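You operate a simulated robot arm through the tools that you are given. There is no shell and no other tool. Be economical: measure what you need, move in short steps, check, and stop when the job is done.

Carry out the task below with a simulated robot arm. There is one attempt and no reset: what you move stays moved.

TASK
Stop the grey cabinet's run, set it to the white sign's current and run again.
Fine: blue switch off while you set it, on again before the green button.

It is judged by the outcome, as a careful person would: the job done as asked, and still so three seconds after it is handed in. It fails if anything else is knocked over, pushed out of place, dropped, spilled or broken.

THE ROBOT
A 7-joint arm with a two-finger gripper, hanging from a carriage that runs on a rail from [-2342, -3] to [538, 1] (x, y) and turns from -5.899 to 6.091 rad about z. Base frame: it is fixed where the carriage stands at the start and does not move with it; the origin is on the floor, on the carriage's upright axis, x ahead of it, y to its left, z up. Lengths are in mm, angles in rad, forces in N, time in s.
With the tool pointing down near the work surface it reaches from about 100 to 600 mm from the robot's upright axis, wherever it stands. Its first joint turns from -2.897 to 2.897 rad. Places, roughly: blue switch on the grey cabinet [600, -100, 1100]; green button on the grey cabinet [600, 300, 1100]; grey button on the grey cabinet [600, 100, 1100]; grey cabinet with the screen [900, 100, 800]; red button on the grey cabinet [600, 200, 1100]; white button on the grey cabinet [600, 100, 1100]. Payload 1.37 kg.
Tool frame: the origin (TCP) lies between the finger pads and is the grasp point; the fingertips stand 16 mm ahead of it; z points along the fingers, y is the line along which they close. The gripper opens to 92 mm. The gripper's body begins 74 mm behind the TCP.
Orientation is that of the tool frame in the base frame, as a unit quaternion [w, x, y, z]. With the fingers straight down and closing along the base's y, the tool's x points along the base's -x, its y along +y and its z along -z.

THE INTERFACE
- The arm moves only by the tool play_rows. Its argument "commands" is a list that holds one entry, the list of rows, each a list of 7 numbers: the turn, a rotation vector about the tool's x, y, z in rad, then the shift along the tool's x, y, z in mm, then the opening, from 0 (shut) to 1 (fully open). In form: [[[ax, ay, az, x, y, z, jaw], ...]]. A call has 1 to 8 rows; each row shifts and turns the commanded pose from where the row before left it, along the tool's axes as they then stand. A row lasts 0.2 s, in which the tool goes at most 50 mm and 0.15 rad; a call with a longer step from one row to the next is refused whole, and so is a gripper value outside its range. Where a pose cannot be reached the arm comes as near as it can. A force on the tool above 40 N (or 10 N above the force at the start of the call, whichever is more), or a blocked arm, ends the call early, and 0.2 s more pass. The fingers move at their own pace and stop on an object; they squeeze with about 26 N. The grip force told is the motor's: it shows also when the fingers shut on nothing. Time passes only in rows, and 0.2 s behind the last, so rows that do not move let the fingers close. The reply holds the time, the measured pose of the TCP, the force on the tool along the base axes, the opening and the grip force, in the units named above and with some noise, with the torque about the TCP (base axes, N m) and any sound that the robot's microphone picked up.
- Cameras (640 x 400 px; columns grow to the right, rows downward): "scene" is now at [255.9, 20.5, 1727.8]; the picture's right is [0.35, -0.94, 0.00], its down [-0.86, -0.32, -0.40] and it looks along [0.38, 0.14, -0.92] (base axes); focal length 275 px, centre (320, 200). "wrist" rides on the gripper at [71, 19, -111] in the tool frame; the picture's right is [-0.26, 0.97, 0.00], its down [-0.78, -0.21, -0.59] and it looks along [-0.57, -0.15, 0.81] (tool axes); focal length 280 px, centre (320, 200). There is no depth. A picture from a camera that has moved, and an enlarged one, comes with that camera's place and axes in the base frame and with its lens.
- capture(camera): a new picture of that camera. No time passes.
- slide_trunk(by): slides the trunk up (or, below 0, down) by that many mm; the arm and the scene camera ride with it, the base frame stays. It gives what a move gives, with no picture.
- drive_base(legs): drives the robot by 1 to 6 legs, each [ahead, left, turn to the left] in mm, mm and rad, along the robot's own axes; the way and the turn of a leg run together, so that a leg with both is an arc; at most 1500 mm and 3.142 rad a leg. The arm and the cameras ride along, it lands a little off, and it stops where it bumps. It keeps to its track: a leg is cut to what the track allows. It gives what a move gives.
- turn_head(pan, tilt): turns the head with the scene camera to pan (to the left, within 2.705 rad either way) and tilt (down, from -0.506 to 1.204), counted from straight ahead of the robot. It gives what a move gives.
- inspect(camera, box): a new picture of the part [left, top, right, bottom] of that camera's present view, enlarged. No time passes.
- sign_off(): hands the job in; it is judged then, once.

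Work in short steps. Places have to be worked out from the pictures, the camera data and where the tool is seen: move nearer, look again, correct. Check each grasp and each placing, and mend what went wrong. You have 120 turns and 82 pictures in all, those below and enlarged ones among them. Open the gripper and draw the arm clear of the work before you hand the job in, unless the task says otherwise; then end with one line.

The tools are called after "Emit:" as name(argument=value, ...) on one line, values as JSON. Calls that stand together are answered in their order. play_rows: Moves the arm, as the interface text tells. Its arguments: {"type":"object","properties":{"commands":{"type":"array","items":{"type":"array","items":{"type":"array","items":{"type":"number"}}}}},"required":["commands"]} The other tools are called the same way: slide_trunk (by) slides the trunk up or down; drive_base (legs) drives the base; turn_head (pan, tilt) turns the head that bears the scene camera; capture (camera) takes a picture; inspect (camera, box) takes an enlarged picture of a part of a camera's view; sign_off () hands the job in.

At the start:

```text
time: 0.0
eef_pos: [363.0, 45.2, 1000.4]
ee_rot: [0.0, 0.0, 1.0, 0.0]
ft_force: [0.2, 0.0, -0.3]
wrist_torque: [0.01, -0.02, -0.01]
finger_gap: 91.7
gripper_force: 0.0
trunk travel left (down, up): [-550.0, 110.0]
robot x, y, heading: [3.4, -3.9, -0.001]
head pan, tilt: [0.36, 1.157]
```

scene: 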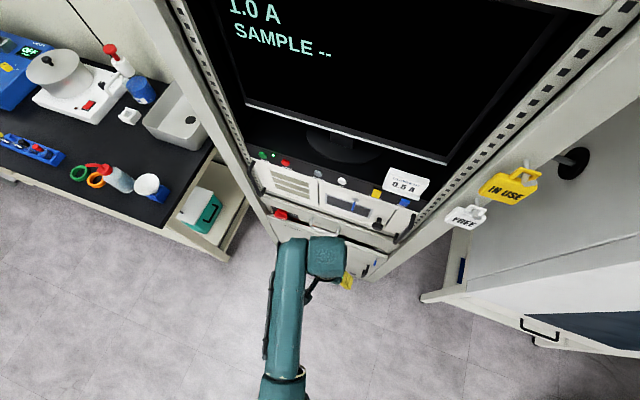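
wrist: 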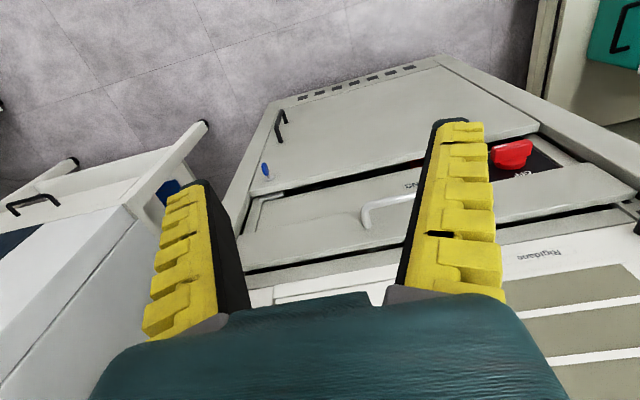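

The panel sits below the screen with a row of buttons. I'll look closer at the panel and tilt the head up to see the screen.

Emit:
inspect(camera="scene", box=[230, 130, 440, 260])

Emit:
turn_head(pan=0.1, tilt=0.7)

Emit:
capture(camera="scene")

```text
3.05 times, centred on (335, 195) of scene
camera zoom: at [255.9, 20.5, 1727.8], right [0.35, -0.94, 0.0], down [-0.86, -0.32, -0.4], along [0.38, 0.14, -0.92], focal length 837 px, centre (274, 215)
```

zoom: 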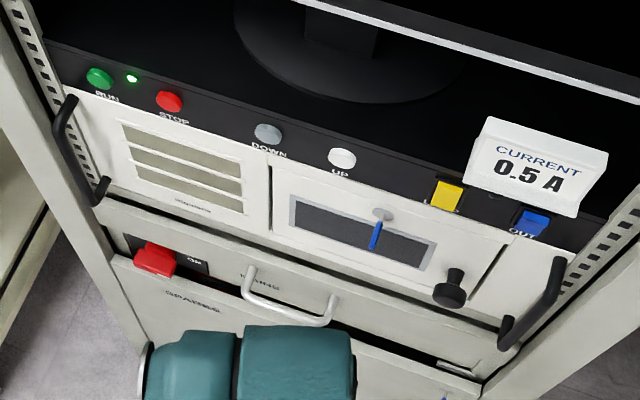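

```text
time: 0.9
eef_pos: [362.4, 45.2, 1000.5]
ee_rot: [0.0, 0.0, 1.0, 0.0]
ft_force: [0.6, 0.2, -0.2]
wrist_torque: [0.01, 0.03, 0.0]
finger_gap: 92.2
gripper_force: 0.0
trunk travel left (down, up): [-550.0, 110.0]
robot x, y, heading: [2.4, 1.0, 0.003]
head pan, tilt: [0.099, 0.7]
```

```text
78 pictures are left
camera scene: at [285.1, 8.3, 1761.2], right [0.1, -0.99, 0.0], down [-0.64, -0.06, -0.76], along [0.76, 0.08, -0.64], focal length 275 px, centre (320, 200)
```

scene: 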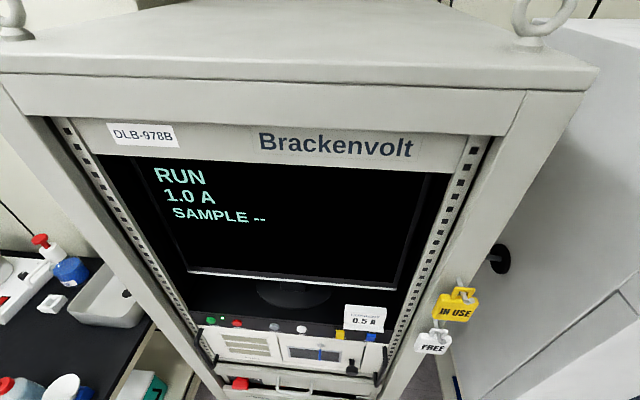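

Screen shows RUN 1.0 A; sign says 0.5 A. Zooming in to the panel in this view.

Emit:
inspect(camera="scene", box=[190, 290, 400, 400])

```text
3.05 times, centred on (295, 345) of scene
camera zoom: at [285.1, 8.3, 1761.2], right [0.1, -0.99, 0.0], down [-0.64, -0.06, -0.76], along [0.76, 0.08, -0.64], focal length 837 px, centre (396, -242)
```

zoom: 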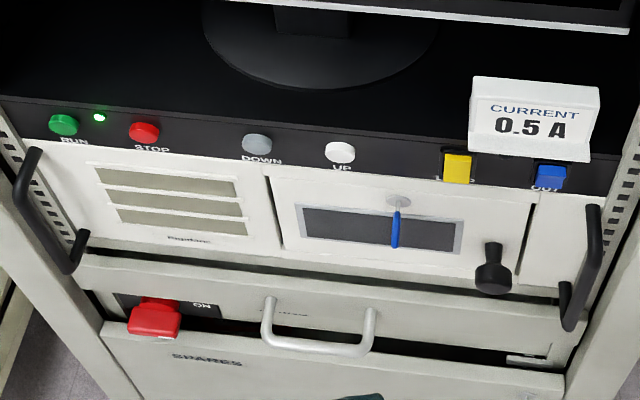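

Triangulating: red button ≈ (585, 243, 1096), others in the same row: green y≈310, grey(DOWN) y≈149, white(UP) y≈83, yellow y≈-10, blue y≈-83. I'll turn the tool to point forward (+x), shutting the gripper.

Emit:
play_rows(commands=[[[0, -0.14, 0, 0, 0, 0, 0], [0, -0.14, 0, 0, 0, 0, 0], [0, -0.14, 0, 0, 0, 0, 0], [0, -0.14, 0, 0, 0, 0, 0], [0, -0.14, 0, 0, 0, 0, 0], [0, -0.14, 0, 0, 0, 0, 0]]])

Emit:
turn_head(pan=0.1, tilt=0.85)

Emit:
capture(camera="scene")

```text
time: 2.3
eef_pos: [363.1, 45.0, 1001.0]
ee_rot: [0.409, -0.001, 0.912, 0.001]
ft_force: [0.3, 0.1, -0.7]
wrist_torque: [-0.01, 0.01, -0.02]
finger_gap: 0.0
gripper_force: 26.2
trunk travel left (down, up): [-550.0, 110.0]
robot x, y, heading: [0.1, -0.5, -0.001]
head pan, tilt: [0.099, 0.7]
```

```text
time: 3.0
eef_pos: [362.3, 44.6, 1000.7]
ee_rot: [0.408, 0.0, 0.913, 0.001]
ft_force: [0.0, 1.2, 0.3]
wrist_torque: [0.01, 0.02, 0.02]
finger_gap: 0.0
gripper_force: 26.2
trunk travel left (down, up): [-550.0, 110.0]
robot x, y, heading: [2.3, -2.4, 0.003]
head pan, tilt: [0.099, 0.85]
```

```text
76 pictures are left
camera scene: at [278.4, 7.5, 1749.1], right [0.1, -1.0, 0.0], down [-0.75, -0.07, -0.66], along [0.66, 0.07, -0.75], focal length 275 px, centre (320, 200)
```

scene: 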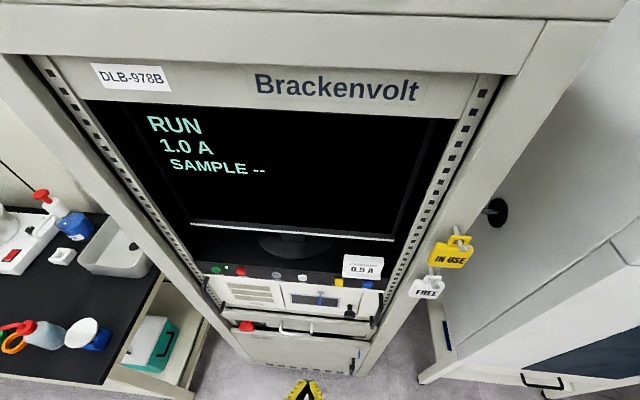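

The tool is turning properly. I finish the turn (remaining 0.73 rad) and then take a wrist view of the panel.

Emit:
play_rows(commands=[[[0, -0.146, 0, 0, 0, 0, 0], [0, -0.146, 0, 0, 0, 0, 0], [0, -0.146, 0, 0, 0, 0, 0], [0, -0.146, 0, 0, 0, 0, 0], [0, -0.147, 0, 0, 0, 0, 0], [0, 0, 0, -45, 0, 0, 0], [0, 0, 0, -45, 0, 0, 0], [0, 0, 0, 0, 0, 0, 0]]])

Emit:
capture(camera="wrist")

Emit:
capture(camera="scene")

```text
time: 4.8
eef_pos: [418.2, 56.9, 1128.5]
ee_rot: [0.61, -0.011, 0.792, 0.01]
ft_force: [0.0, 0.2, 0.4]
wrist_torque: [-0.02, 0.0, 0.01]
finger_gap: 0.0
gripper_force: 25.6
out of reach, approached as far as the arm can: row 2, 3, 4, 5
trunk travel left (down, up): [-550.0, 110.0]
robot x, y, heading: [1.9, -0.5, 0.001]
head pan, tilt: [0.099, 0.85]
```

```text
75 pictures are left
camera wrist: at [291.5, 72.3, 1088.7], right [0.04, 0.97, 0.26], down [-0.36, -0.22, 0.9], along [0.93, -0.13, 0.34], focal length 280 px, centre (320, 200)
```

wrist: 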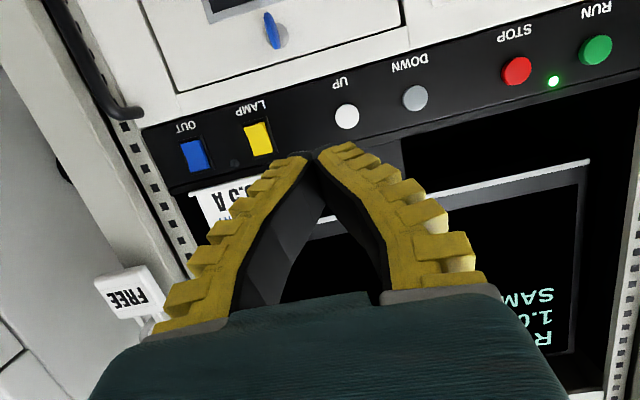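

```text
74 pictures are left
camera scene: at [278.4, 7.6, 1749.1], right [0.1, -1.0, 0.0], down [-0.75, -0.07, -0.66], along [0.66, 0.07, -0.75], focal length 275 px, centre (320, 200)
```

scene: 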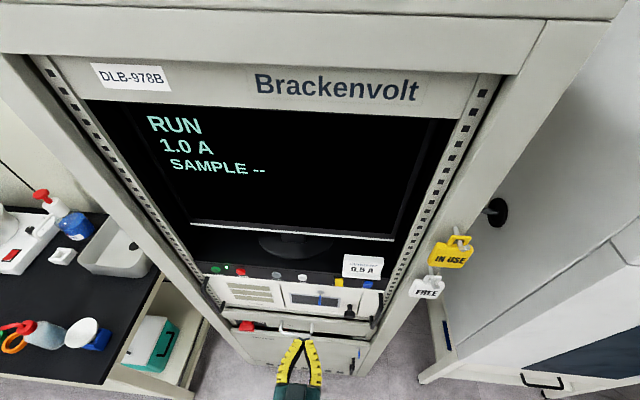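

Labels are clear: blue = OUT, white UP, grey DOWN. The arm is near a limit for a horizontal tool; I'll lower the trunk 150 mm and then raise the tool and finish turning.

Emit:
slide_trunk(by=-150)

Emit:
play_rows(commands=[[[0, -0.05, 0, -40, 0, 0, 0], [0, -0.05, 0, -40, 0, 0, 0], [0, -0.05, 0, -30, 0, 0, 0], [0, -0.05, 0, 0, 0, 0, 0], [0, -0.05, 0, 0, 0, 0, 0], [0, 0, 0, 0, 0, 0, 0]]])

```text
time: 6.5
eef_pos: [417.6, 56.0, 978.8]
ee_rot: [0.61, -0.011, 0.793, 0.01]
ft_force: [-0.8, -0.3, -0.8]
wrist_torque: [-0.03, -0.04, -0.02]
finger_gap: 0.0
gripper_force: 26.1
trunk travel left (down, up): [-400.0, 260.0]
robot x, y, heading: [-2.9, -0.3, 0.001]
head pan, tilt: [0.099, 0.85]
```

```text
time: 8.0
eef_pos: [439.8, 57.0, 1087.0]
ee_rot: [0.704, -0.01, 0.71, 0.011]
ft_force: [0.3, -0.6, 1.1]
wrist_torque: [0.0, 0.0, 0.0]
finger_gap: 0.0
gripper_force: 25.8
trunk travel left (down, up): [-400.0, 260.0]
robot x, y, heading: [-0.7, 3.4, 0.002]
head pan, tilt: [0.099, 0.85]
```

Horizontal now. Take a wrist view to refine button positions and fix the 0.03 rad yaw.

Emit:
play_rows(commands=[[[0.03, 0, 0, 0, 0, 0, 0], [0, 0, 0, 0, 0, 0, 0]]])

Emit:
capture(camera="wrist")

Emit:
inspect(camera="scene", box=[190, 180, 410, 320])

```text
time: 8.6
eef_pos: [439.3, 55.7, 1087.1]
ee_rot: [0.704, 0.0, 0.711, 0.001]
ft_force: [0.1, -0.2, 0.6]
wrist_torque: [0.01, -0.01, -0.01]
finger_gap: 0.2
gripper_force: 26.1
trunk travel left (down, up): [-400.0, 260.0]
robot x, y, heading: [-0.8, -3.5, 0.002]
head pan, tilt: [0.099, 0.85]
```

```text
73 pictures are left
camera wrist: at [328.7, 76.7, 1016.0], right [0.0, 0.96, 0.26], down [-0.58, -0.21, 0.79], along [0.81, -0.15, 0.56], focal length 280 px, centre (320, 200)
```

wrist: 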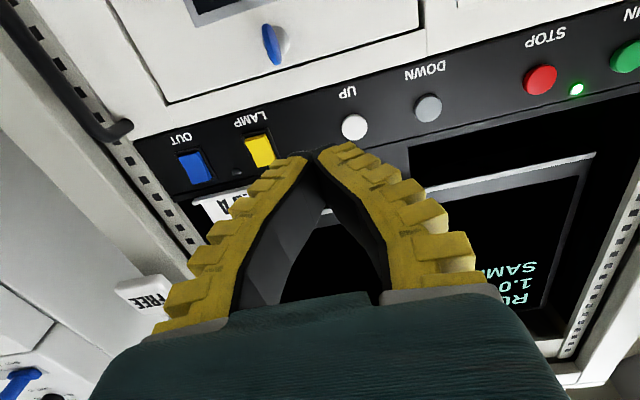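

```text
2.86 times, centred on (300, 250) of scene
camera zoom: at [278.4, 7.6, 1599.1], right [0.1, -1.0, 0.0], down [-0.75, -0.07, -0.66], along [0.66, 0.07, -0.75], focal length 785 px, centre (377, 57)
```

zoom: 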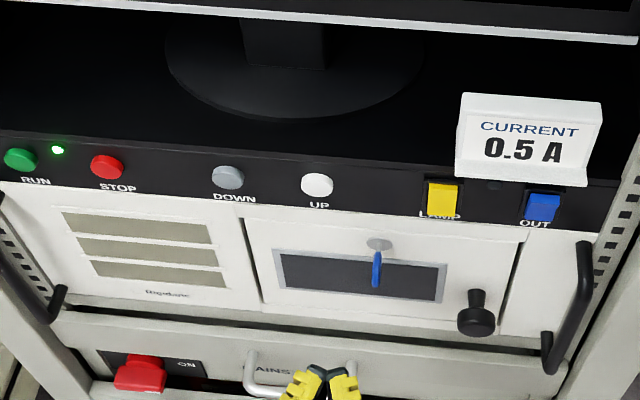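

Two-view triangulation gives button fronts at x≈576, z≈1115: red y≈236, green y≈301, grey y≈146, white y≈81, blue y≈-80. Moving in front of the red button, stopping short.

Emit:
play_rows(commands=[[[0, 0, 0, -14, 45, 0, 0], [0, 0, 0, -14, 45, 0, 0], [0, 0, 0, 0, 45, 0, 0], [0, 0, 0, 0, 45, 0, 0], [0, 0, 0, 0, 0, 40, 0], [0, 0, 0, 0, 0, 40, 0], [0, 0, 0, 0, 0, 0, 0]]])

Emit:
turn_head(pan=0.3, tilt=0.75)

Emit:
capture(camera="scene")

Emit:
capture(camera="wrist")

```text
time: 10.2
eef_pos: [519.8, 236.7, 1112.0]
ee_rot: [0.703, 0.0, 0.711, 0.001]
ft_force: [0.1, 0.6, 0.0]
wrist_torque: [-0.01, 0.01, 0.01]
finger_gap: 0.0
gripper_force: 26.1
trunk travel left (down, up): [-400.0, 260.0]
robot x, y, heading: [-1.7, 3.0, 0.003]
head pan, tilt: [0.099, 0.85]
```

```text
time: 10.9
eef_pos: [519.2, 237.2, 1112.5]
ee_rot: [0.704, 0.001, 0.711, 0.0]
ft_force: [0.3, 0.4, 0.0]
wrist_torque: [-0.05, 0.0, 0.05]
finger_gap: 0.2
gripper_force: 25.6
trunk travel left (down, up): [-400.0, 260.0]
robot x, y, heading: [1.1, -3.1, -0.002]
head pan, tilt: [0.3, 0.75]
```

```text
71 pictures are left
camera scene: at [279.8, 24.2, 1607.0], right [0.3, -0.96, 0.0], down [-0.65, -0.2, -0.73], along [0.7, 0.22, -0.68], focal length 275 px, centre (320, 200)
```

scene: 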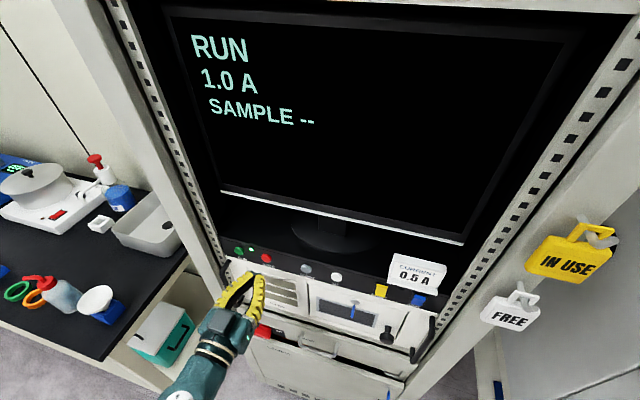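

```text
70 pictures are left
camera wrist: at [407.8, 256.9, 1041.7], right [0.0, 0.96, 0.26], down [-0.58, -0.21, 0.78], along [0.81, -0.15, 0.56], focal length 280 px, centre (320, 200)
```

wrist: 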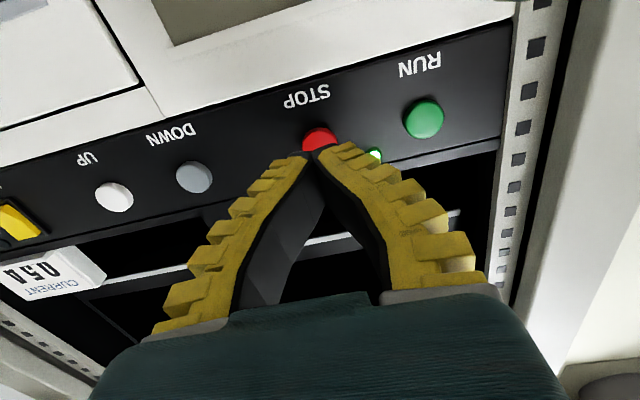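

The tip is right in front of the red STOP button, ~40 mm away. Advance slowly to contact and press.

Emit:
play_rows(commands=[[[0, 0, 0, -2, 0, 20, 0], [0, 0, 0, 0, 0, 12, 0], [0, 0, 0, 0, 0, 5, 0], [0, 0, 0, 0, 0, 4, 0], [0, 0, 0, 0, 0, 4, 0], [0, 0, 0, 0, 0, 0, 0]]])

Emit:
capture(camera="scene")

```text
time: 12.3
eef_pos: [564.8, 235.1, 1115.4]
ee_rot: [0.704, -0.001, 0.71, 0.002]
ft_force: [-10.1, -1.0, 3.8]
wrist_torque: [-0.02, -0.08, -0.03]
finger_gap: 6.0
gripper_force: 28.0
trunk travel left (down, up): [-400.0, 260.0]
robot x, y, heading: [0.2, 2.2, 0.002]
head pan, tilt: [0.3, 0.75]
heard: click
```

```text
69 pictures are left
camera scene: at [278.9, 24.3, 1606.8], right [0.3, -0.96, 0.0], down [-0.65, -0.2, -0.73], along [0.7, 0.22, -0.68], focal length 275 px, centre (320, 200)
```

scene: 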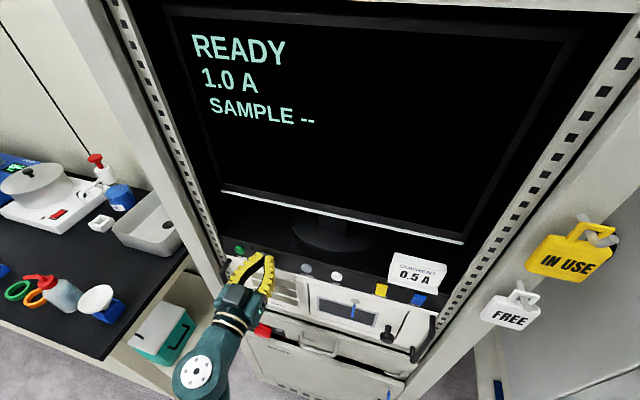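

STOP worked: READY, click heard. Back off and move in front of the blue switch with clearance for a look.

Emit:
play_rows(commands=[[[0, 0, 0, 0, 0, -40, 0], [0, 0, 0, 0, 0, -40, 0], [0, 0, 0, 5, -45, -20, 0], [0, 0, 0, 5, -45, 0, 0], [0, 0, 0, 5, -45, 0, 0], [0, 0, 0, 0, -45, 0, 0], [0, 0, 0, 0, -45, 0, 0], [0, 0, 0, 0, 0, 0, 0]]])

Emit:
play_rows(commands=[[[0, 0, 0, 0, -45, 0, 0], [0, 0, 0, 0, -45, 0, 0], [0, 0, 0, 0, 0, 0, 0]]])

Emit:
turn_head(pan=0.0, tilt=0.75)

Emit:
capture(camera="wrist")

Emit:
inspect(camera="scene", box=[280, 200, 440, 300])

```text
time: 14.1
eef_pos: [467.1, 10.2, 1102.1]
ee_rot: [0.704, 0.0, 0.71, 0.001]
ft_force: [0.5, 0.4, -0.1]
wrist_torque: [-0.03, 0.0, 0.01]
finger_gap: 0.1
gripper_force: 27.9
trunk travel left (down, up): [-400.0, 260.0]
robot x, y, heading: [-1.1, -2.2, 0.002]
head pan, tilt: [0.3, 0.75]
```

```text
time: 14.9
eef_pos: [466.7, -79.3, 1101.8]
ee_rot: [0.703, 0.0, 0.711, 0.001]
ft_force: [-0.3, 0.5, 0.5]
wrist_torque: [0.0, 0.0, -0.02]
finger_gap: 0.0
gripper_force: 28.5
trunk travel left (down, up): [-400.0, 260.0]
robot x, y, heading: [0.8, -4.0, 0.001]
head pan, tilt: [0.3, 0.75]
```

```text
time: 15.7
eef_pos: [467.3, -77.1, 1100.6]
ee_rot: [0.704, 0.0, 0.71, 0.001]
ft_force: [-0.3, 0.0, 0.2]
wrist_torque: [0.0, 0.0, -0.01]
finger_gap: 0.0
gripper_force: 27.8
trunk travel left (down, up): [-400.0, 260.0]
robot x, y, heading: [-2.1, 0.9, -0.001]
head pan, tilt: [0.0, 0.75]
```

```text
68 pictures are left
camera wrist: at [356.1, -57.7, 1030.9], right [0.0, 0.96, 0.26], down [-0.58, -0.21, 0.78], along [0.81, -0.15, 0.56], focal length 280 px, centre (320, 200)
```

wrist: 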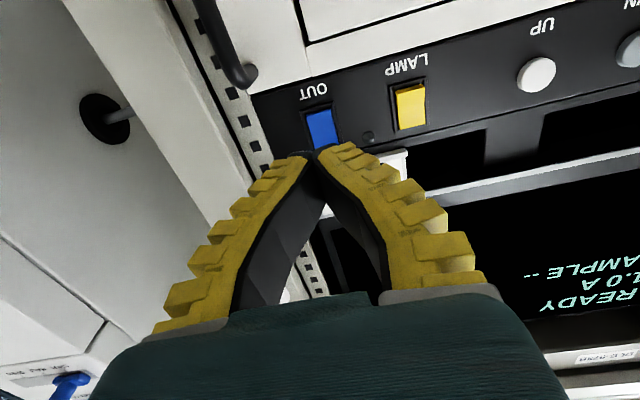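

```text
4.00 times, centred on (360, 250) of scene
camera zoom: at [283.5, -0.2, 1607.1], right [0.0, -1.0, 0.0], down [-0.68, 0.0, -0.73], along [0.73, 0.0, -0.68], focal length 1099 px, centre (160, 0)
```

zoom: 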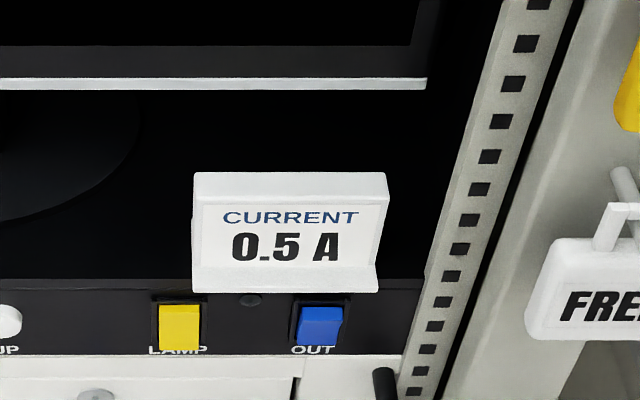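

Let me look closely at the rocker's state from the wrist camera.

Emit:
inspect(camera="wrist", box=[260, 50, 450, 170])

Emit:
inspect(camera="scene", box=[310, 260, 380, 304])

```text
3.33 times, centred on (355, 110) of wrist
camera zoom: at [356.1, -57.7, 1030.9], right [0.0, 0.96, 0.26], down [-0.58, -0.21, 0.78], along [0.81, -0.15, 0.56], focal length 935 px, centre (203, 500)
```

zoom: 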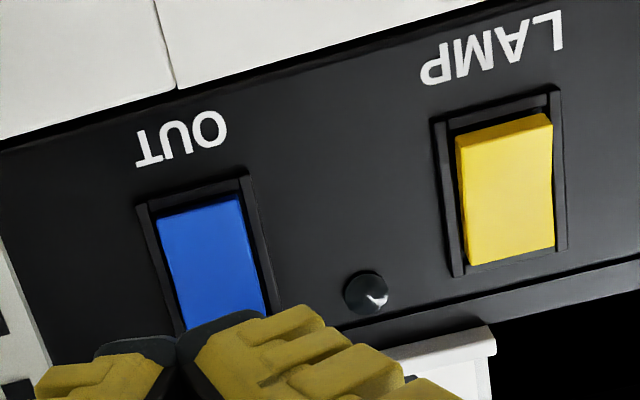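

```text
9.09 times, centred on (345, 282) of scene
camera zoom: at [283.5, -0.2, 1607.1], right [0.0, -1.0, 0.0], down [-0.68, 0.0, -0.73], along [0.73, 0.0, -0.68], focal length 2497 px, centre (93, -546)
```

zoom: 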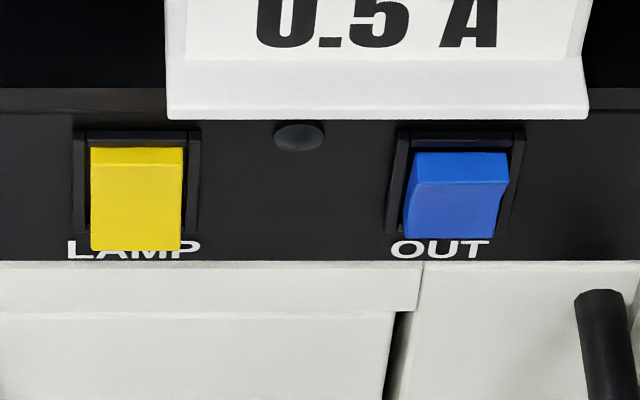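

Blue rocker is pressed at the bottom, top protruding (yellow is opposite). To toggle it I need to press the top half, just under the sign's edge (z≈1134). I'll pitch the tool nose-down 0.35 rad so the upper tip corner leads, and approach at z≈1120.

Emit:
play_rows(commands=[[[0, 0.115, 0, 0, 0, 0, 0], [0, 0.115, 0, 0, 0, 0, 0], [0, 0.11, 0, 0, -2, 0, 0], [0, 0, 0, -17, 0, 33, 0], [0, 0, 0, -17, 0, 32, 0], [0, 0, 0, 0, 0, 0, 0]]])

Emit:
inspect(camera="scene", box=[280, 220, 420, 310])

Emit:
capture(camera="wrist")

```text
time: 17.1
eef_pos: [537.1, -79.1, 1111.7]
ee_rot: [0.574, 0.0, 0.819, 0.002]
ft_force: [0.3, 0.8, 0.5]
wrist_torque: [-0.03, 0.0, -0.01]
finger_gap: 0.2
gripper_force: 27.8
trunk travel left (down, up): [-400.0, 260.0]
robot x, y, heading: [1.9, 0.7, 0.005]
head pan, tilt: [0.0, 0.75]
```

```text
4.44 times, centred on (350, 265) of scene
camera zoom: at [283.6, -0.2, 1607.1], right [0.0, -1.0, 0.0], down [-0.68, 0.0, -0.73], along [0.73, 0.0, -0.68], focal length 1221 px, centre (187, -89)
```

zoom: 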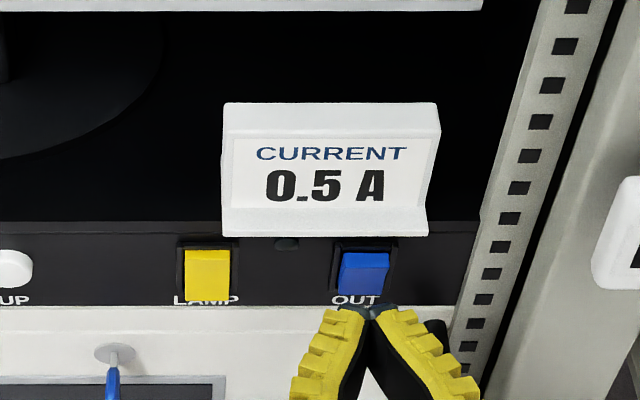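

```text
63 pictures are left
camera wrist: at [409.3, -58.9, 1083.0], right [0.09, 0.96, 0.25], down [-0.29, -0.21, 0.93], along [0.95, -0.15, 0.26], focal length 280 px, centre (320, 200)
```

wrist: 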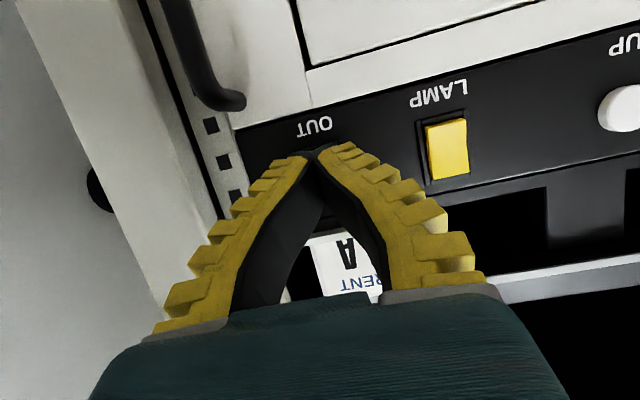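

Tip is in front of the blue rocker's upper half. Advance along base x in small steps.

Emit:
play_rows(commands=[[[0, 0, 0, -5.5, 0, 8.5, 0], [0, 0, 0, -1.4, 0, 3.8, 0], [0, 0, 0, -1.4, 0, 3.8, 0], [0, 0, 0, -1, 0, 2.8, 0], [0, 0, 0, -1, 0, 2.8, 0], [0, 0, 0, 0, 0, 0, 0]]])

Emit:
inspect(camera="scene", box=[280, 220, 420, 310])

```text
time: 18.5
eef_pos: [557.8, -79.8, 1111.8]
ee_rot: [0.572, 0.0, 0.82, 0.0]
ft_force: [-34.2, 1.0, 10.5]
wrist_torque: [-0.09, -0.32, -0.01]
finger_gap: 6.1
gripper_force: 28.3
trunk travel left (down, up): [-400.0, 260.0]
robot x, y, heading: [0.3, 2.5, 0.001]
head pan, tilt: [0.0, 0.75]
```

```text
4.44 times, centred on (350, 265) of scene
camera zoom: at [281.0, -0.3, 1606.1], right [0.0, -1.0, 0.0], down [-0.68, 0.0, -0.73], along [0.73, 0.0, -0.68], focal length 1221 px, centre (187, -89)
```

zoom: 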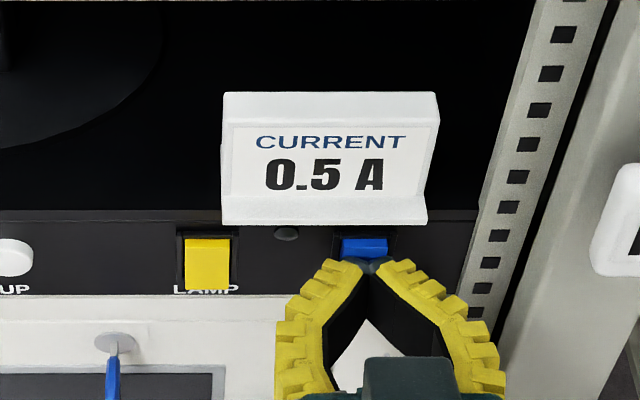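

No click at 34 N: contact is too near the pivot. Back off, raise 9 mm (still below the sign), and press again.

Emit:
play_rows(commands=[[[0, 0, 0, 5.1, 0, -14, 0], [0, 0, 0, -8.5, 0, -3, 0], [0, 0, 0, -2.8, 0, 7.5, 0], [0, 0, 0, -1, 0, 2.8, 0], [0, 0, 0, 0, 0, 0, 0]]])

Emit:
inspect(camera="scene", box=[280, 220, 420, 310])

```text
time: 19.7
eef_pos: [556.3, -80.0, 1120.3]
ee_rot: [0.572, 0.0, 0.82, 0.001]
ft_force: [-21.8, 1.3, 6.1]
wrist_torque: [-0.14, -0.22, -0.01]
finger_gap: 5.9
gripper_force: 27.7
trunk travel left (down, up): [-400.0, 260.0]
robot x, y, heading: [1.0, -0.4, 0.001]
head pan, tilt: [0.0, 0.75]
```

```text
4.44 times, centred on (350, 265) of scene
camera zoom: at [281.8, -0.1, 1606.5], right [0.0, -1.0, 0.0], down [-0.68, 0.0, -0.73], along [0.73, 0.0, -0.68], focal length 1221 px, centre (187, -89)
```

zoom: 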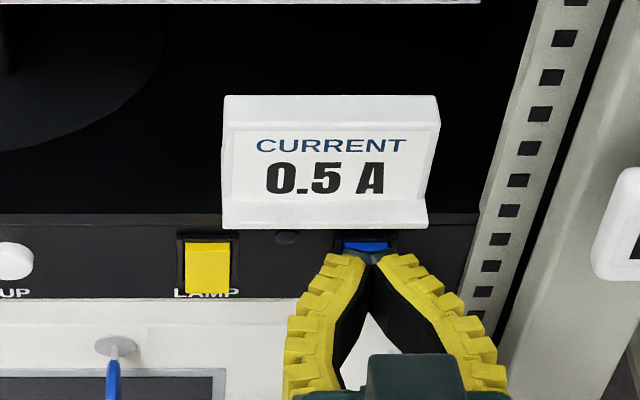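

Well placed on the upper part with 22 N; push a bit further.

Emit:
play_rows(commands=[[[0, 0, 0, -0.7, 0, 1.9, 0], [0, 0, 0, -0.7, 0, 1.9, 0], [0, 0, 0, -0.7, 0, 1.9, 0], [0, 0, 0, 0, 0, 0, 0]]])

Emit:
inspect(camera="scene", box=[280, 220, 420, 310])

```text
time: 20.7
eef_pos: [560.3, -81.5, 1119.3]
ee_rot: [0.571, 0.0, 0.821, 0.001]
ft_force: [-38.1, 1.4, 6.6]
wrist_torque: [-0.08, -0.27, 0.0]
finger_gap: 6.2
gripper_force: 28.0
trunk travel left (down, up): [-400.0, 260.0]
robot x, y, heading: [1.3, -1.4, -0.0]
head pan, tilt: [0.0, 0.75]
```

```text
4.44 times, centred on (350, 265) of scene
camera zoom: at [280.6, -0.2, 1605.9], right [0.0, -1.0, 0.0], down [-0.69, 0.0, -0.73], along [0.73, 0.0, -0.69], focal length 1221 px, centre (187, -89)
```

zoom: 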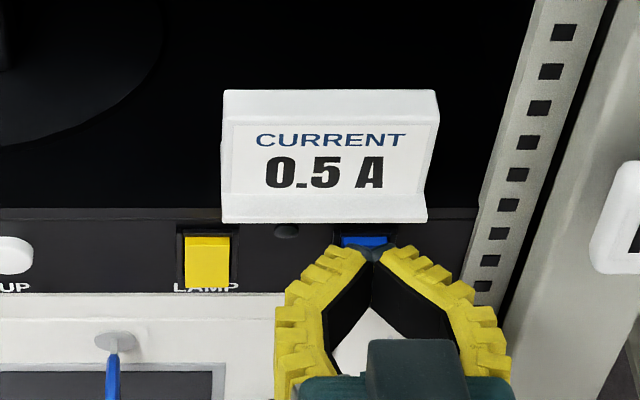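

No click. Back off and look whether the rocker has moved.

Emit:
play_rows(commands=[[[0, 0, 0, 8, 0, -22, 0], [0, 0, 0, 20, 0, -30, 0], [0, 0, 0, 20, 0, -10, 0], [0, 0, 0, 0, 0, 0, 0]]])

Emit:
inspect(camera="scene", box=[310, 260, 380, 304])

Emit:
inspect(camera="wrist", box=[240, 70, 500, 230])

```text
time: 21.7
eef_pos: [490.4, -81.6, 1099.1]
ee_rot: [0.573, 0.0, 0.819, 0.001]
ft_force: [0.2, -0.4, 0.9]
wrist_torque: [0.04, -0.01, 0.02]
finger_gap: 0.0
gripper_force: 27.5
trunk travel left (down, up): [-400.0, 260.0]
robot x, y, heading: [4.3, 0.8, 0.002]
head pan, tilt: [0.0, 0.75]
```

```text
9.09 times, centred on (345, 282) of scene
camera zoom: at [283.4, -0.2, 1607.1], right [0.0, -1.0, 0.0], down [-0.68, 0.0, -0.73], along [0.73, 0.0, -0.68], focal length 2497 px, centre (93, -546)
```

zoom: 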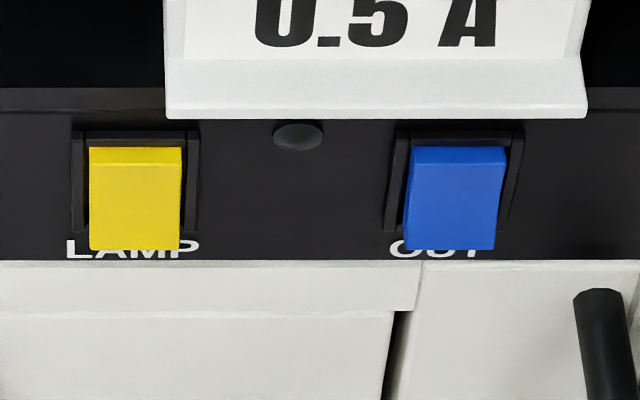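

```text
2.46 times, centred on (370, 150) of wrist
camera zoom: at [361.9, -61.0, 1069.7], right [0.09, 0.96, 0.25], down [-0.29, -0.21, 0.93], along [0.95, -0.15, 0.26], focal length 690 px, centre (197, 323)
```

zoom: 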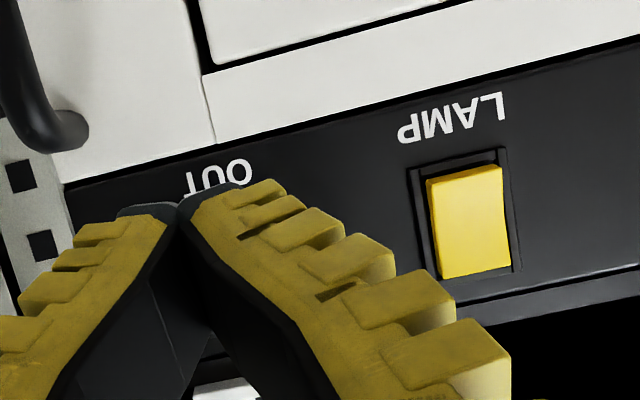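

The blue rocker has flipped (now like the yellow one); sign undisturbed. Check the screen for any change.

Emit:
capture(camera="scene")

```text
57 pictures are left
camera scene: at [283.4, -0.2, 1607.1], right [0.0, -1.0, 0.0], down [-0.68, 0.0, -0.73], along [0.73, 0.0, -0.68], focal length 275 px, centre (320, 200)
```

scene: 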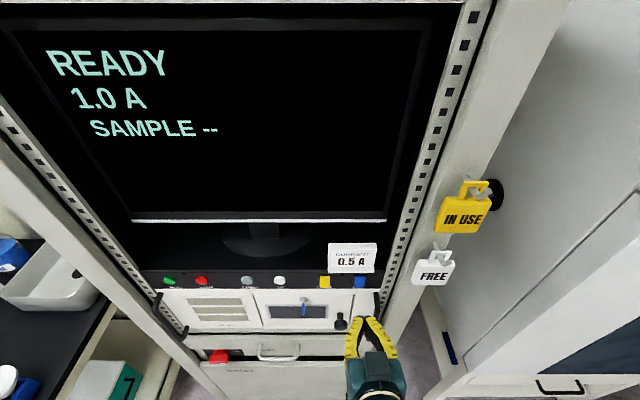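

Nothing else on the screen changed. Blue was on during the run, so it's now off. Now move to the grey DOWN button: level the tool, go to y≈146, z≈1115.

Emit:
play_rows(commands=[[[0, -0.12, 0, 0, 20, 0, 0], [0, -0.12, 0, 0, 40, 0, 0], [0, -0.11, 0, 0, 40, 0, 0], [0, 0, 0, -15, 43, 0, 0], [0, 0, 0, 0, 43, 0, 0], [0, 0, 0, 0, 41, 0, 0], [0, 0, 0, 0, 0, 40, 0], [0, 0, 0, 0, 0, 0, 0]]])

Emit:
inspect(camera="wrist", box=[160, 50, 480, 250])

```text
time: 23.5
eef_pos: [528.6, 147.9, 1115.8]
ee_rot: [0.708, 0.001, 0.707, 0.001]
ft_force: [-0.1, -0.2, 0.7]
wrist_torque: [0.03, -0.03, 0.02]
finger_gap: 0.2
gripper_force: 28.5
trunk travel left (down, up): [-400.0, 260.0]
robot x, y, heading: [1.3, 1.4, -0.003]
head pan, tilt: [0.0, 0.75]
```

```text
2.00 times, centred on (320, 150) of wrist
camera zoom: at [418.1, 168.2, 1043.6], right [0.0, 0.96, 0.26], down [-0.59, -0.21, 0.78], along [0.81, -0.16, 0.57], focal length 561 px, centre (320, 300)
```

zoom: 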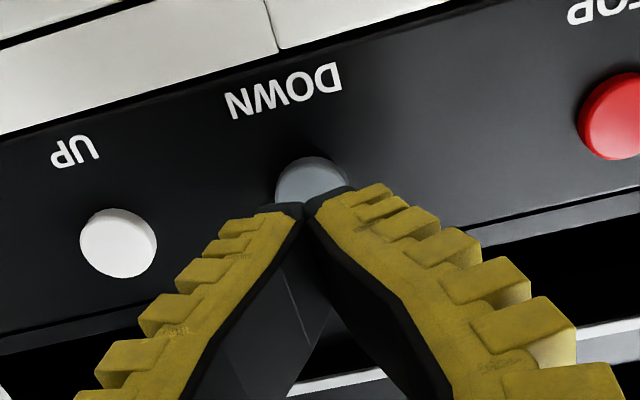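

Aligned with DOWN. Press once and release.

Emit:
play_rows(commands=[[[0, 0, 0, 0, -1.5, 22, 0], [0, 0, 0, 0, 0, 6, 0], [0, 0, 0, 0, 0, 5, 0], [0, 0, 0, 0, 0, 4, 0], [0, 0, 0, 0, 0, -20, 0], [0, 0, 0, 0, 0, 0, 0]]])

Emit:
capture(camera="scene")

```text
time: 24.9
eef_pos: [546.4, 146.3, 1113.3]
ee_rot: [0.707, 0.001, 0.707, 0.0]
ft_force: [-0.5, 1.0, -0.1]
wrist_torque: [0.0, -0.02, -0.03]
finger_gap: 0.1
gripper_force: 27.6
trunk travel left (down, up): [-400.0, 260.0]
robot x, y, heading: [-2.1, -0.5, 0.001]
head pan, tilt: [0.0, 0.75]
heard: click
```

```text
55 pictures are left
camera scene: at [283.5, -0.2, 1607.0], right [0.0, -1.0, 0.0], down [-0.68, 0.0, -0.73], along [0.73, 0.0, -0.68], focal length 275 px, centre (320, 200)
```

scene: 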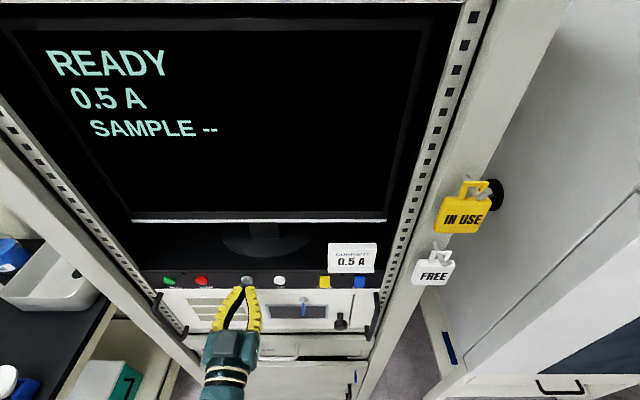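

0.5 A set. Now go back to the blue switch and approach its lower half (center z≈1093) with a level tool.

Emit:
play_rows(commands=[[[0, 0, 0, 0, 0, -40, 0], [0, 0, 0, 0, -38, -16, 0], [0, 0, 0, 5, -38, 0, 0], [0, 0, 0, 5, -38, 0, 0], [0, 0, 0, 5, -38, 0, 0], [0, 0, 0, 5, -38, 0, 0], [0, 0, 0, 0, -37, 0, 0], [0, 0, 0, 0, 0, 40, 0]]])

Emit:
inspect(camera="wrist", box=[160, 50, 480, 250])

Emit:
inspect(camera="scene", box=[280, 220, 420, 310])

```text
time: 26.7
eef_pos: [530.6, -80.8, 1096.3]
ee_rot: [0.707, 0.001, 0.707, 0.001]
ft_force: [-0.2, 0.4, -0.4]
wrist_torque: [0.01, -0.06, -0.03]
finger_gap: 0.0
gripper_force: 27.3
trunk travel left (down, up): [-400.0, 260.0]
robot x, y, heading: [3.2, -3.0, -0.004]
head pan, tilt: [0.0, 0.75]
```

```text
2.00 times, centred on (320, 150) of wrist
camera zoom: at [420.4, -60.0, 1023.9], right [0.0, 0.96, 0.26], down [-0.59, -0.21, 0.78], along [0.81, -0.16, 0.57], focal length 561 px, centre (320, 300)
```

zoom: 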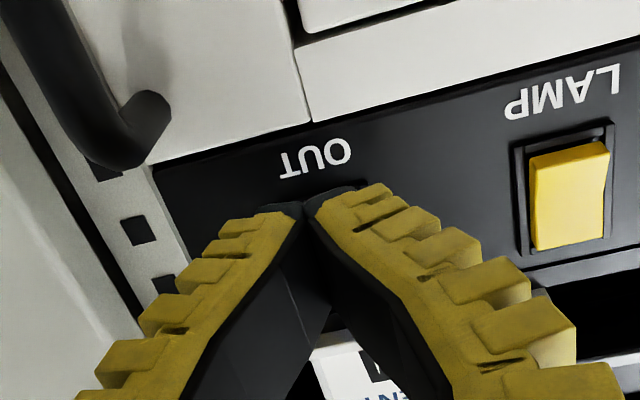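

```text
4.44 times, centred on (350, 265) of scene
camera zoom: at [283.5, -0.3, 1607.1], right [0.0, -1.0, 0.0], down [-0.68, 0.0, -0.73], along [0.73, 0.0, -0.68], focal length 1221 px, centre (187, -89)
```

zoom: 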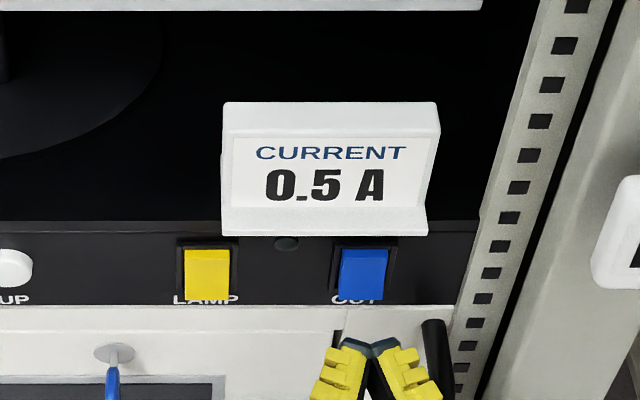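

Clear of the handle, which lies lower. Advance and press the lower half gently.

Emit:
play_rows(commands=[[[0, 0, 0, 1, 0, 18, 0], [0, 0, 0, 0, 0, 6, 0], [0, 0, 0, 0, 0, 4, 0], [0, 0, 0, 0, 0, 3, 0], [0, 0, 0, 0, 0, 3, 0], [0, 0, 0, 0, 0, 0, 0]]])

Emit:
inspect(camera="scene", box=[280, 220, 420, 310])

```text
time: 28.1
eef_pos: [560.9, -82.7, 1090.6]
ee_rot: [0.707, 0.0, 0.707, 0.0]
ft_force: [-26.4, 0.2, 5.4]
wrist_torque: [-0.03, -0.26, -0.05]
finger_gap: 5.8
gripper_force: 28.7
trunk travel left (down, up): [-400.0, 260.0]
robot x, y, heading: [3.0, -0.8, 0.002]
head pan, tilt: [0.0, 0.75]
```

```text
4.44 times, centred on (350, 265) of scene
camera zoom: at [281.4, -0.3, 1606.2], right [0.0, -1.0, 0.0], down [-0.68, 0.0, -0.73], along [0.73, 0.0, -0.68], focal length 1221 px, centre (187, -89)
```

zoom: 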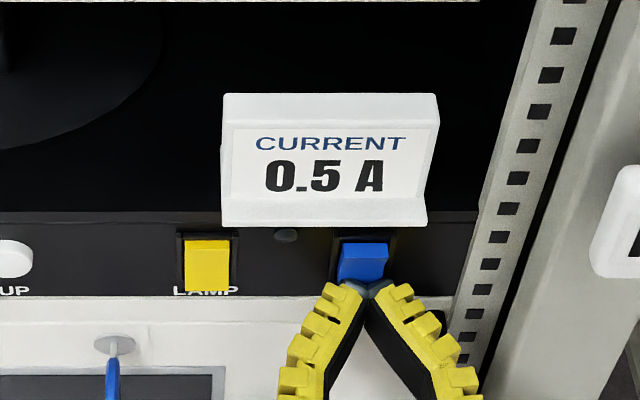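

It looks flipped (top face out). Retract and verify.

Emit:
play_rows(commands=[[[0, 0, 0, 0, 0, 2.5, 0], [0, 0, 0, 0, 0, 0, 0], [0, 0, 0, 0, 0, -35, 0], [0, 0, 0, 0, 0, -40, 0], [0, 0, 0, 0, 0, 0, 0]]])

Emit:
inspect(camera="scene", box=[310, 260, 380, 304])

Emit:
capture(camera="scene")

```text
time: 29.3
eef_pos: [492.2, -81.0, 1093.3]
ee_rot: [0.708, 0.001, 0.706, 0.001]
ft_force: [0.7, 0.3, 0.3]
wrist_torque: [0.01, -0.03, -0.04]
finger_gap: 0.0
gripper_force: 27.8
trunk travel left (down, up): [-400.0, 260.0]
robot x, y, heading: [0.7, 1.1, 0.004]
head pan, tilt: [0.0, 0.75]
```

```text
9.09 times, centred on (345, 282) of scene
camera zoom: at [283.4, -0.2, 1607.0], right [0.0, -1.0, 0.0], down [-0.68, 0.0, -0.73], along [0.73, 0.0, -0.68], focal length 2497 px, centre (93, -546)
```

zoom: 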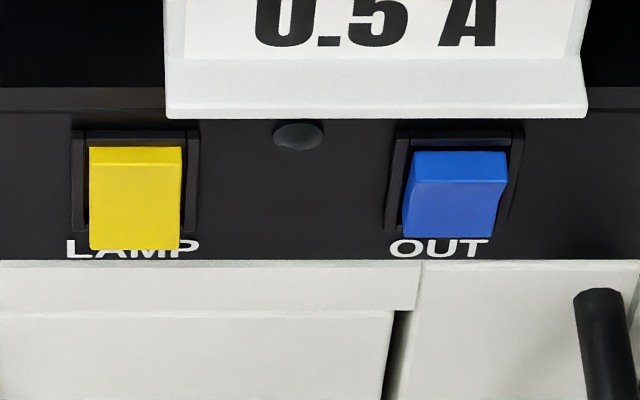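

```text
50 pictures are left
camera scene: at [283.4, -0.2, 1607.0], right [0.0, -1.0, 0.0], down [-0.68, 0.0, -0.73], along [0.73, 0.0, -0.68], focal length 275 px, centre (320, 200)
```

scene: 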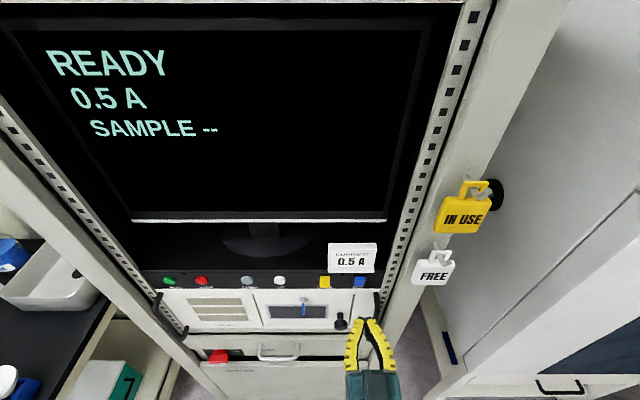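

Blue is back in its original (on) position. Move to the green RUN button (y≈301, z≈1115).

Emit:
play_rows(commands=[[[0, 0, 0, -11, 48, -20, 0], [0, 0, 0, -11, 48, 0, 0], [0, 0, 0, 0, 48, 0, 0], [0, 0, 0, 0, 48, 0, 0], [0, 0, 0, 0, 48, 0, 0], [0, 0, 0, 0, 48, 0, 0], [0, 0, 0, 0, 48, 0, 0], [0, 0, 0, 0, 46, 0, 0]]])

Emit:
play_rows(commands=[[[0, 0, 0, 0, 0, 35, 0], [0, 0, 0, 0, 0, 20, 0], [0, 0, 0, 0, 0, 0, 0]]])

Emit:
inspect(camera="wrist", box=[160, 50, 480, 250])

```text
refused: row 1 steps farther than a row can; nothing moved
```

```text
time: 30.1
eef_pos: [547.2, -81.1, 1093.2]
ee_rot: [0.707, 0.0, 0.707, 0.0]
ft_force: [-0.3, 0.3, 0.0]
wrist_torque: [0.01, -0.02, 0.02]
finger_gap: 0.0
gripper_force: 27.3
trunk travel left (down, up): [-400.0, 260.0]
robot x, y, heading: [2.5, 1.8, 0.003]
head pan, tilt: [0.0, 0.75]
```

```text
2.00 times, centred on (320, 150) of wrist
camera zoom: at [435.8, -61.6, 1021.5], right [0.0, 0.96, 0.26], down [-0.59, -0.21, 0.78], along [0.81, -0.16, 0.57], focal length 561 px, centre (320, 300)
```

zoom: 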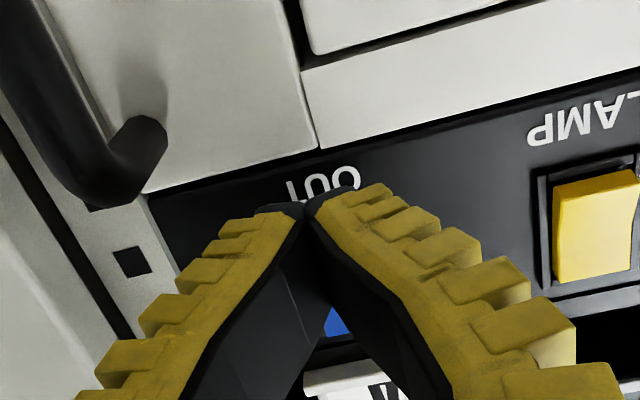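

The first call was refused, so the tool only advanced in front of the blue switch without touching it (no force, tip ~563). Retreat straight back, then go across in smaller steps.

Emit:
play_rows(commands=[[[0, 0, 0, 0, 0, -40, 0], [0, 0, 0, 0, 0, -40, 0], [0, 0, 0, -11, 46, 0, 0], [0, 0, 0, -11, 46, 0, 0], [0, 0, 0, 0, 46, 0, 0], [0, 0, 0, 0, 46, 0, 0], [0, 0, 0, 0, 46, 0, 0], [0, 0, 0, 0, 46, 0, 0]]])

```text
time: 31.9
eef_pos: [467.8, 194.2, 1116.8]
ee_rot: [0.708, 0.0, 0.707, 0.001]
ft_force: [-0.6, 0.4, 0.0]
wrist_torque: [-0.04, -0.03, 0.05]
finger_gap: 0.0
gripper_force: 28.0
trunk travel left (down, up): [-400.0, 260.0]
robot x, y, heading: [0.1, 0.5, 0.0]
head pan, tilt: [0.0, 0.75]
```

Continue to y≈301, then approach to about 30 mm short and look.

Emit:
play_rows(commands=[[[0, 0, 0, 0, 45, 0, 0], [0, 0, 0, 0, 45, 0, 0], [0, 0, 0, 0, 17, 0, 0], [0, 0, 0, 1, 0, 40, 0], [0, 0, 0, 0, 0, 20, 0], [0, 0, 0, 0, 0, 0, 0]]])

Emit:
inspect(camera="wrist", box=[160, 50, 480, 250])

```text
time: 33.3
eef_pos: [529.0, 299.6, 1116.5]
ee_rot: [0.707, 0.001, 0.707, 0.001]
ft_force: [-0.2, -0.4, -0.1]
wrist_torque: [-0.02, 0.01, 0.03]
finger_gap: 0.0
gripper_force: 28.1
trunk travel left (down, up): [-400.0, 260.0]
robot x, y, heading: [5.0, 2.3, -0.0]
head pan, tilt: [0.0, 0.75]
```

```text
2.00 times, centred on (320, 150) of wrist
camera zoom: at [418.0, 320.4, 1044.4], right [0.0, 0.96, 0.26], down [-0.59, -0.21, 0.78], along [0.81, -0.15, 0.57], focal length 561 px, centre (320, 300)
```

zoom: 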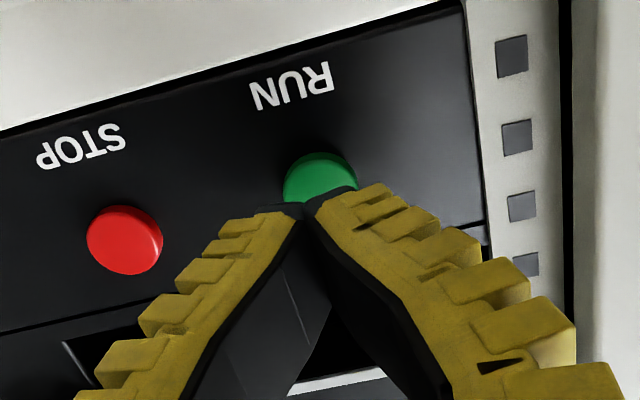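

Aligned with RUN. Press once and release.

Emit:
play_rows(commands=[[[0, 0, 0, 0, 1, 22, 0], [0, 0, 0, 0, 0, 6, 0], [0, 0, 0, 0, 0, 5, 0], [0, 0, 0, 0, 0, 4, 0], [0, 0, 0, 0, 0, -30, 0], [0, 0, 0, 0, 0, -40, 0], [0, 0, 0, 0, 0, 0, 0]]])

Emit:
capture(camera="scene")

```text
time: 34.9
eef_pos: [493.7, 301.0, 1115.6]
ee_rot: [0.707, 0.001, 0.707, 0.001]
ft_force: [-0.6, -0.5, 0.1]
wrist_torque: [0.04, -0.04, 0.02]
finger_gap: 0.0
gripper_force: 28.0
trunk travel left (down, up): [-400.0, 260.0]
robot x, y, heading: [3.1, -1.8, 0.002]
head pan, tilt: [0.0, 0.75]
heard: click
```

```text
47 pictures are left
camera scene: at [283.4, -0.3, 1607.0], right [0.0, -1.0, 0.0], down [-0.68, 0.0, -0.73], along [0.73, 0.0, -0.68], focal length 275 px, centre (320, 200)
```

scene: 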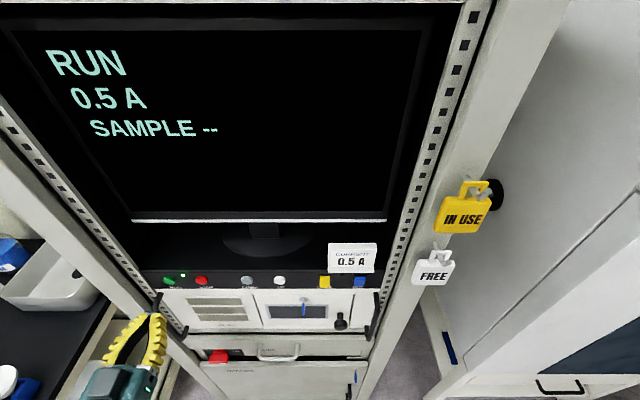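

RUN at 0.5 A, RUN light on, all else in place. Retreat further and open the gripper.

Emit:
play_rows(commands=[[[0, 0, 0, 0, -30, -35, 0], [0, 0, 0, 0, -30, -35, 0.3], [0, 0, 0, 0, 0, 0, 1], [0, 0, 0, 0, 0, 0, 1], [0, 0, 0, 0, 0, 0, 1], [0, 0, 0, 0, 0, 0, 1]]])

Emit:
capture(camera="scene")

```text
time: 36.3
eef_pos: [422.4, 240.0, 1113.0]
ee_rot: [0.707, -0.001, 0.707, 0.001]
ft_force: [0.2, -0.3, -0.2]
wrist_torque: [0.03, 0.0, 0.0]
finger_gap: 91.9
gripper_force: 0.0
trunk travel left (down, up): [-400.0, 260.0]
robot x, y, heading: [1.1, -2.3, -0.002]
head pan, tilt: [0.0, 0.75]
```

```text
46 pictures are left
camera scene: at [283.5, -0.2, 1607.1], right [0.0, -1.0, 0.0], down [-0.68, 0.0, -0.73], along [0.73, 0.0, -0.68], focal length 275 px, centre (320, 200)
```

scene: 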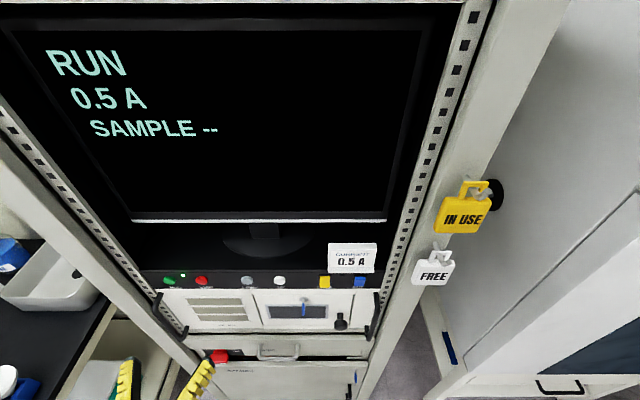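

The arm is clear, gripper open, and the screen shows RUN 0.5 A; handing in.

Emit:
sign_off()

```text
The job is handed in.
```

The grey cabinet was stopped, set from 1.0 A to the sign's 0.5 A with the blue switch flipped off, and is running again (screen: RUN, 0.5 A) with the blue switch back in its starting position, which I took to be on because nothing on the panel marks it.
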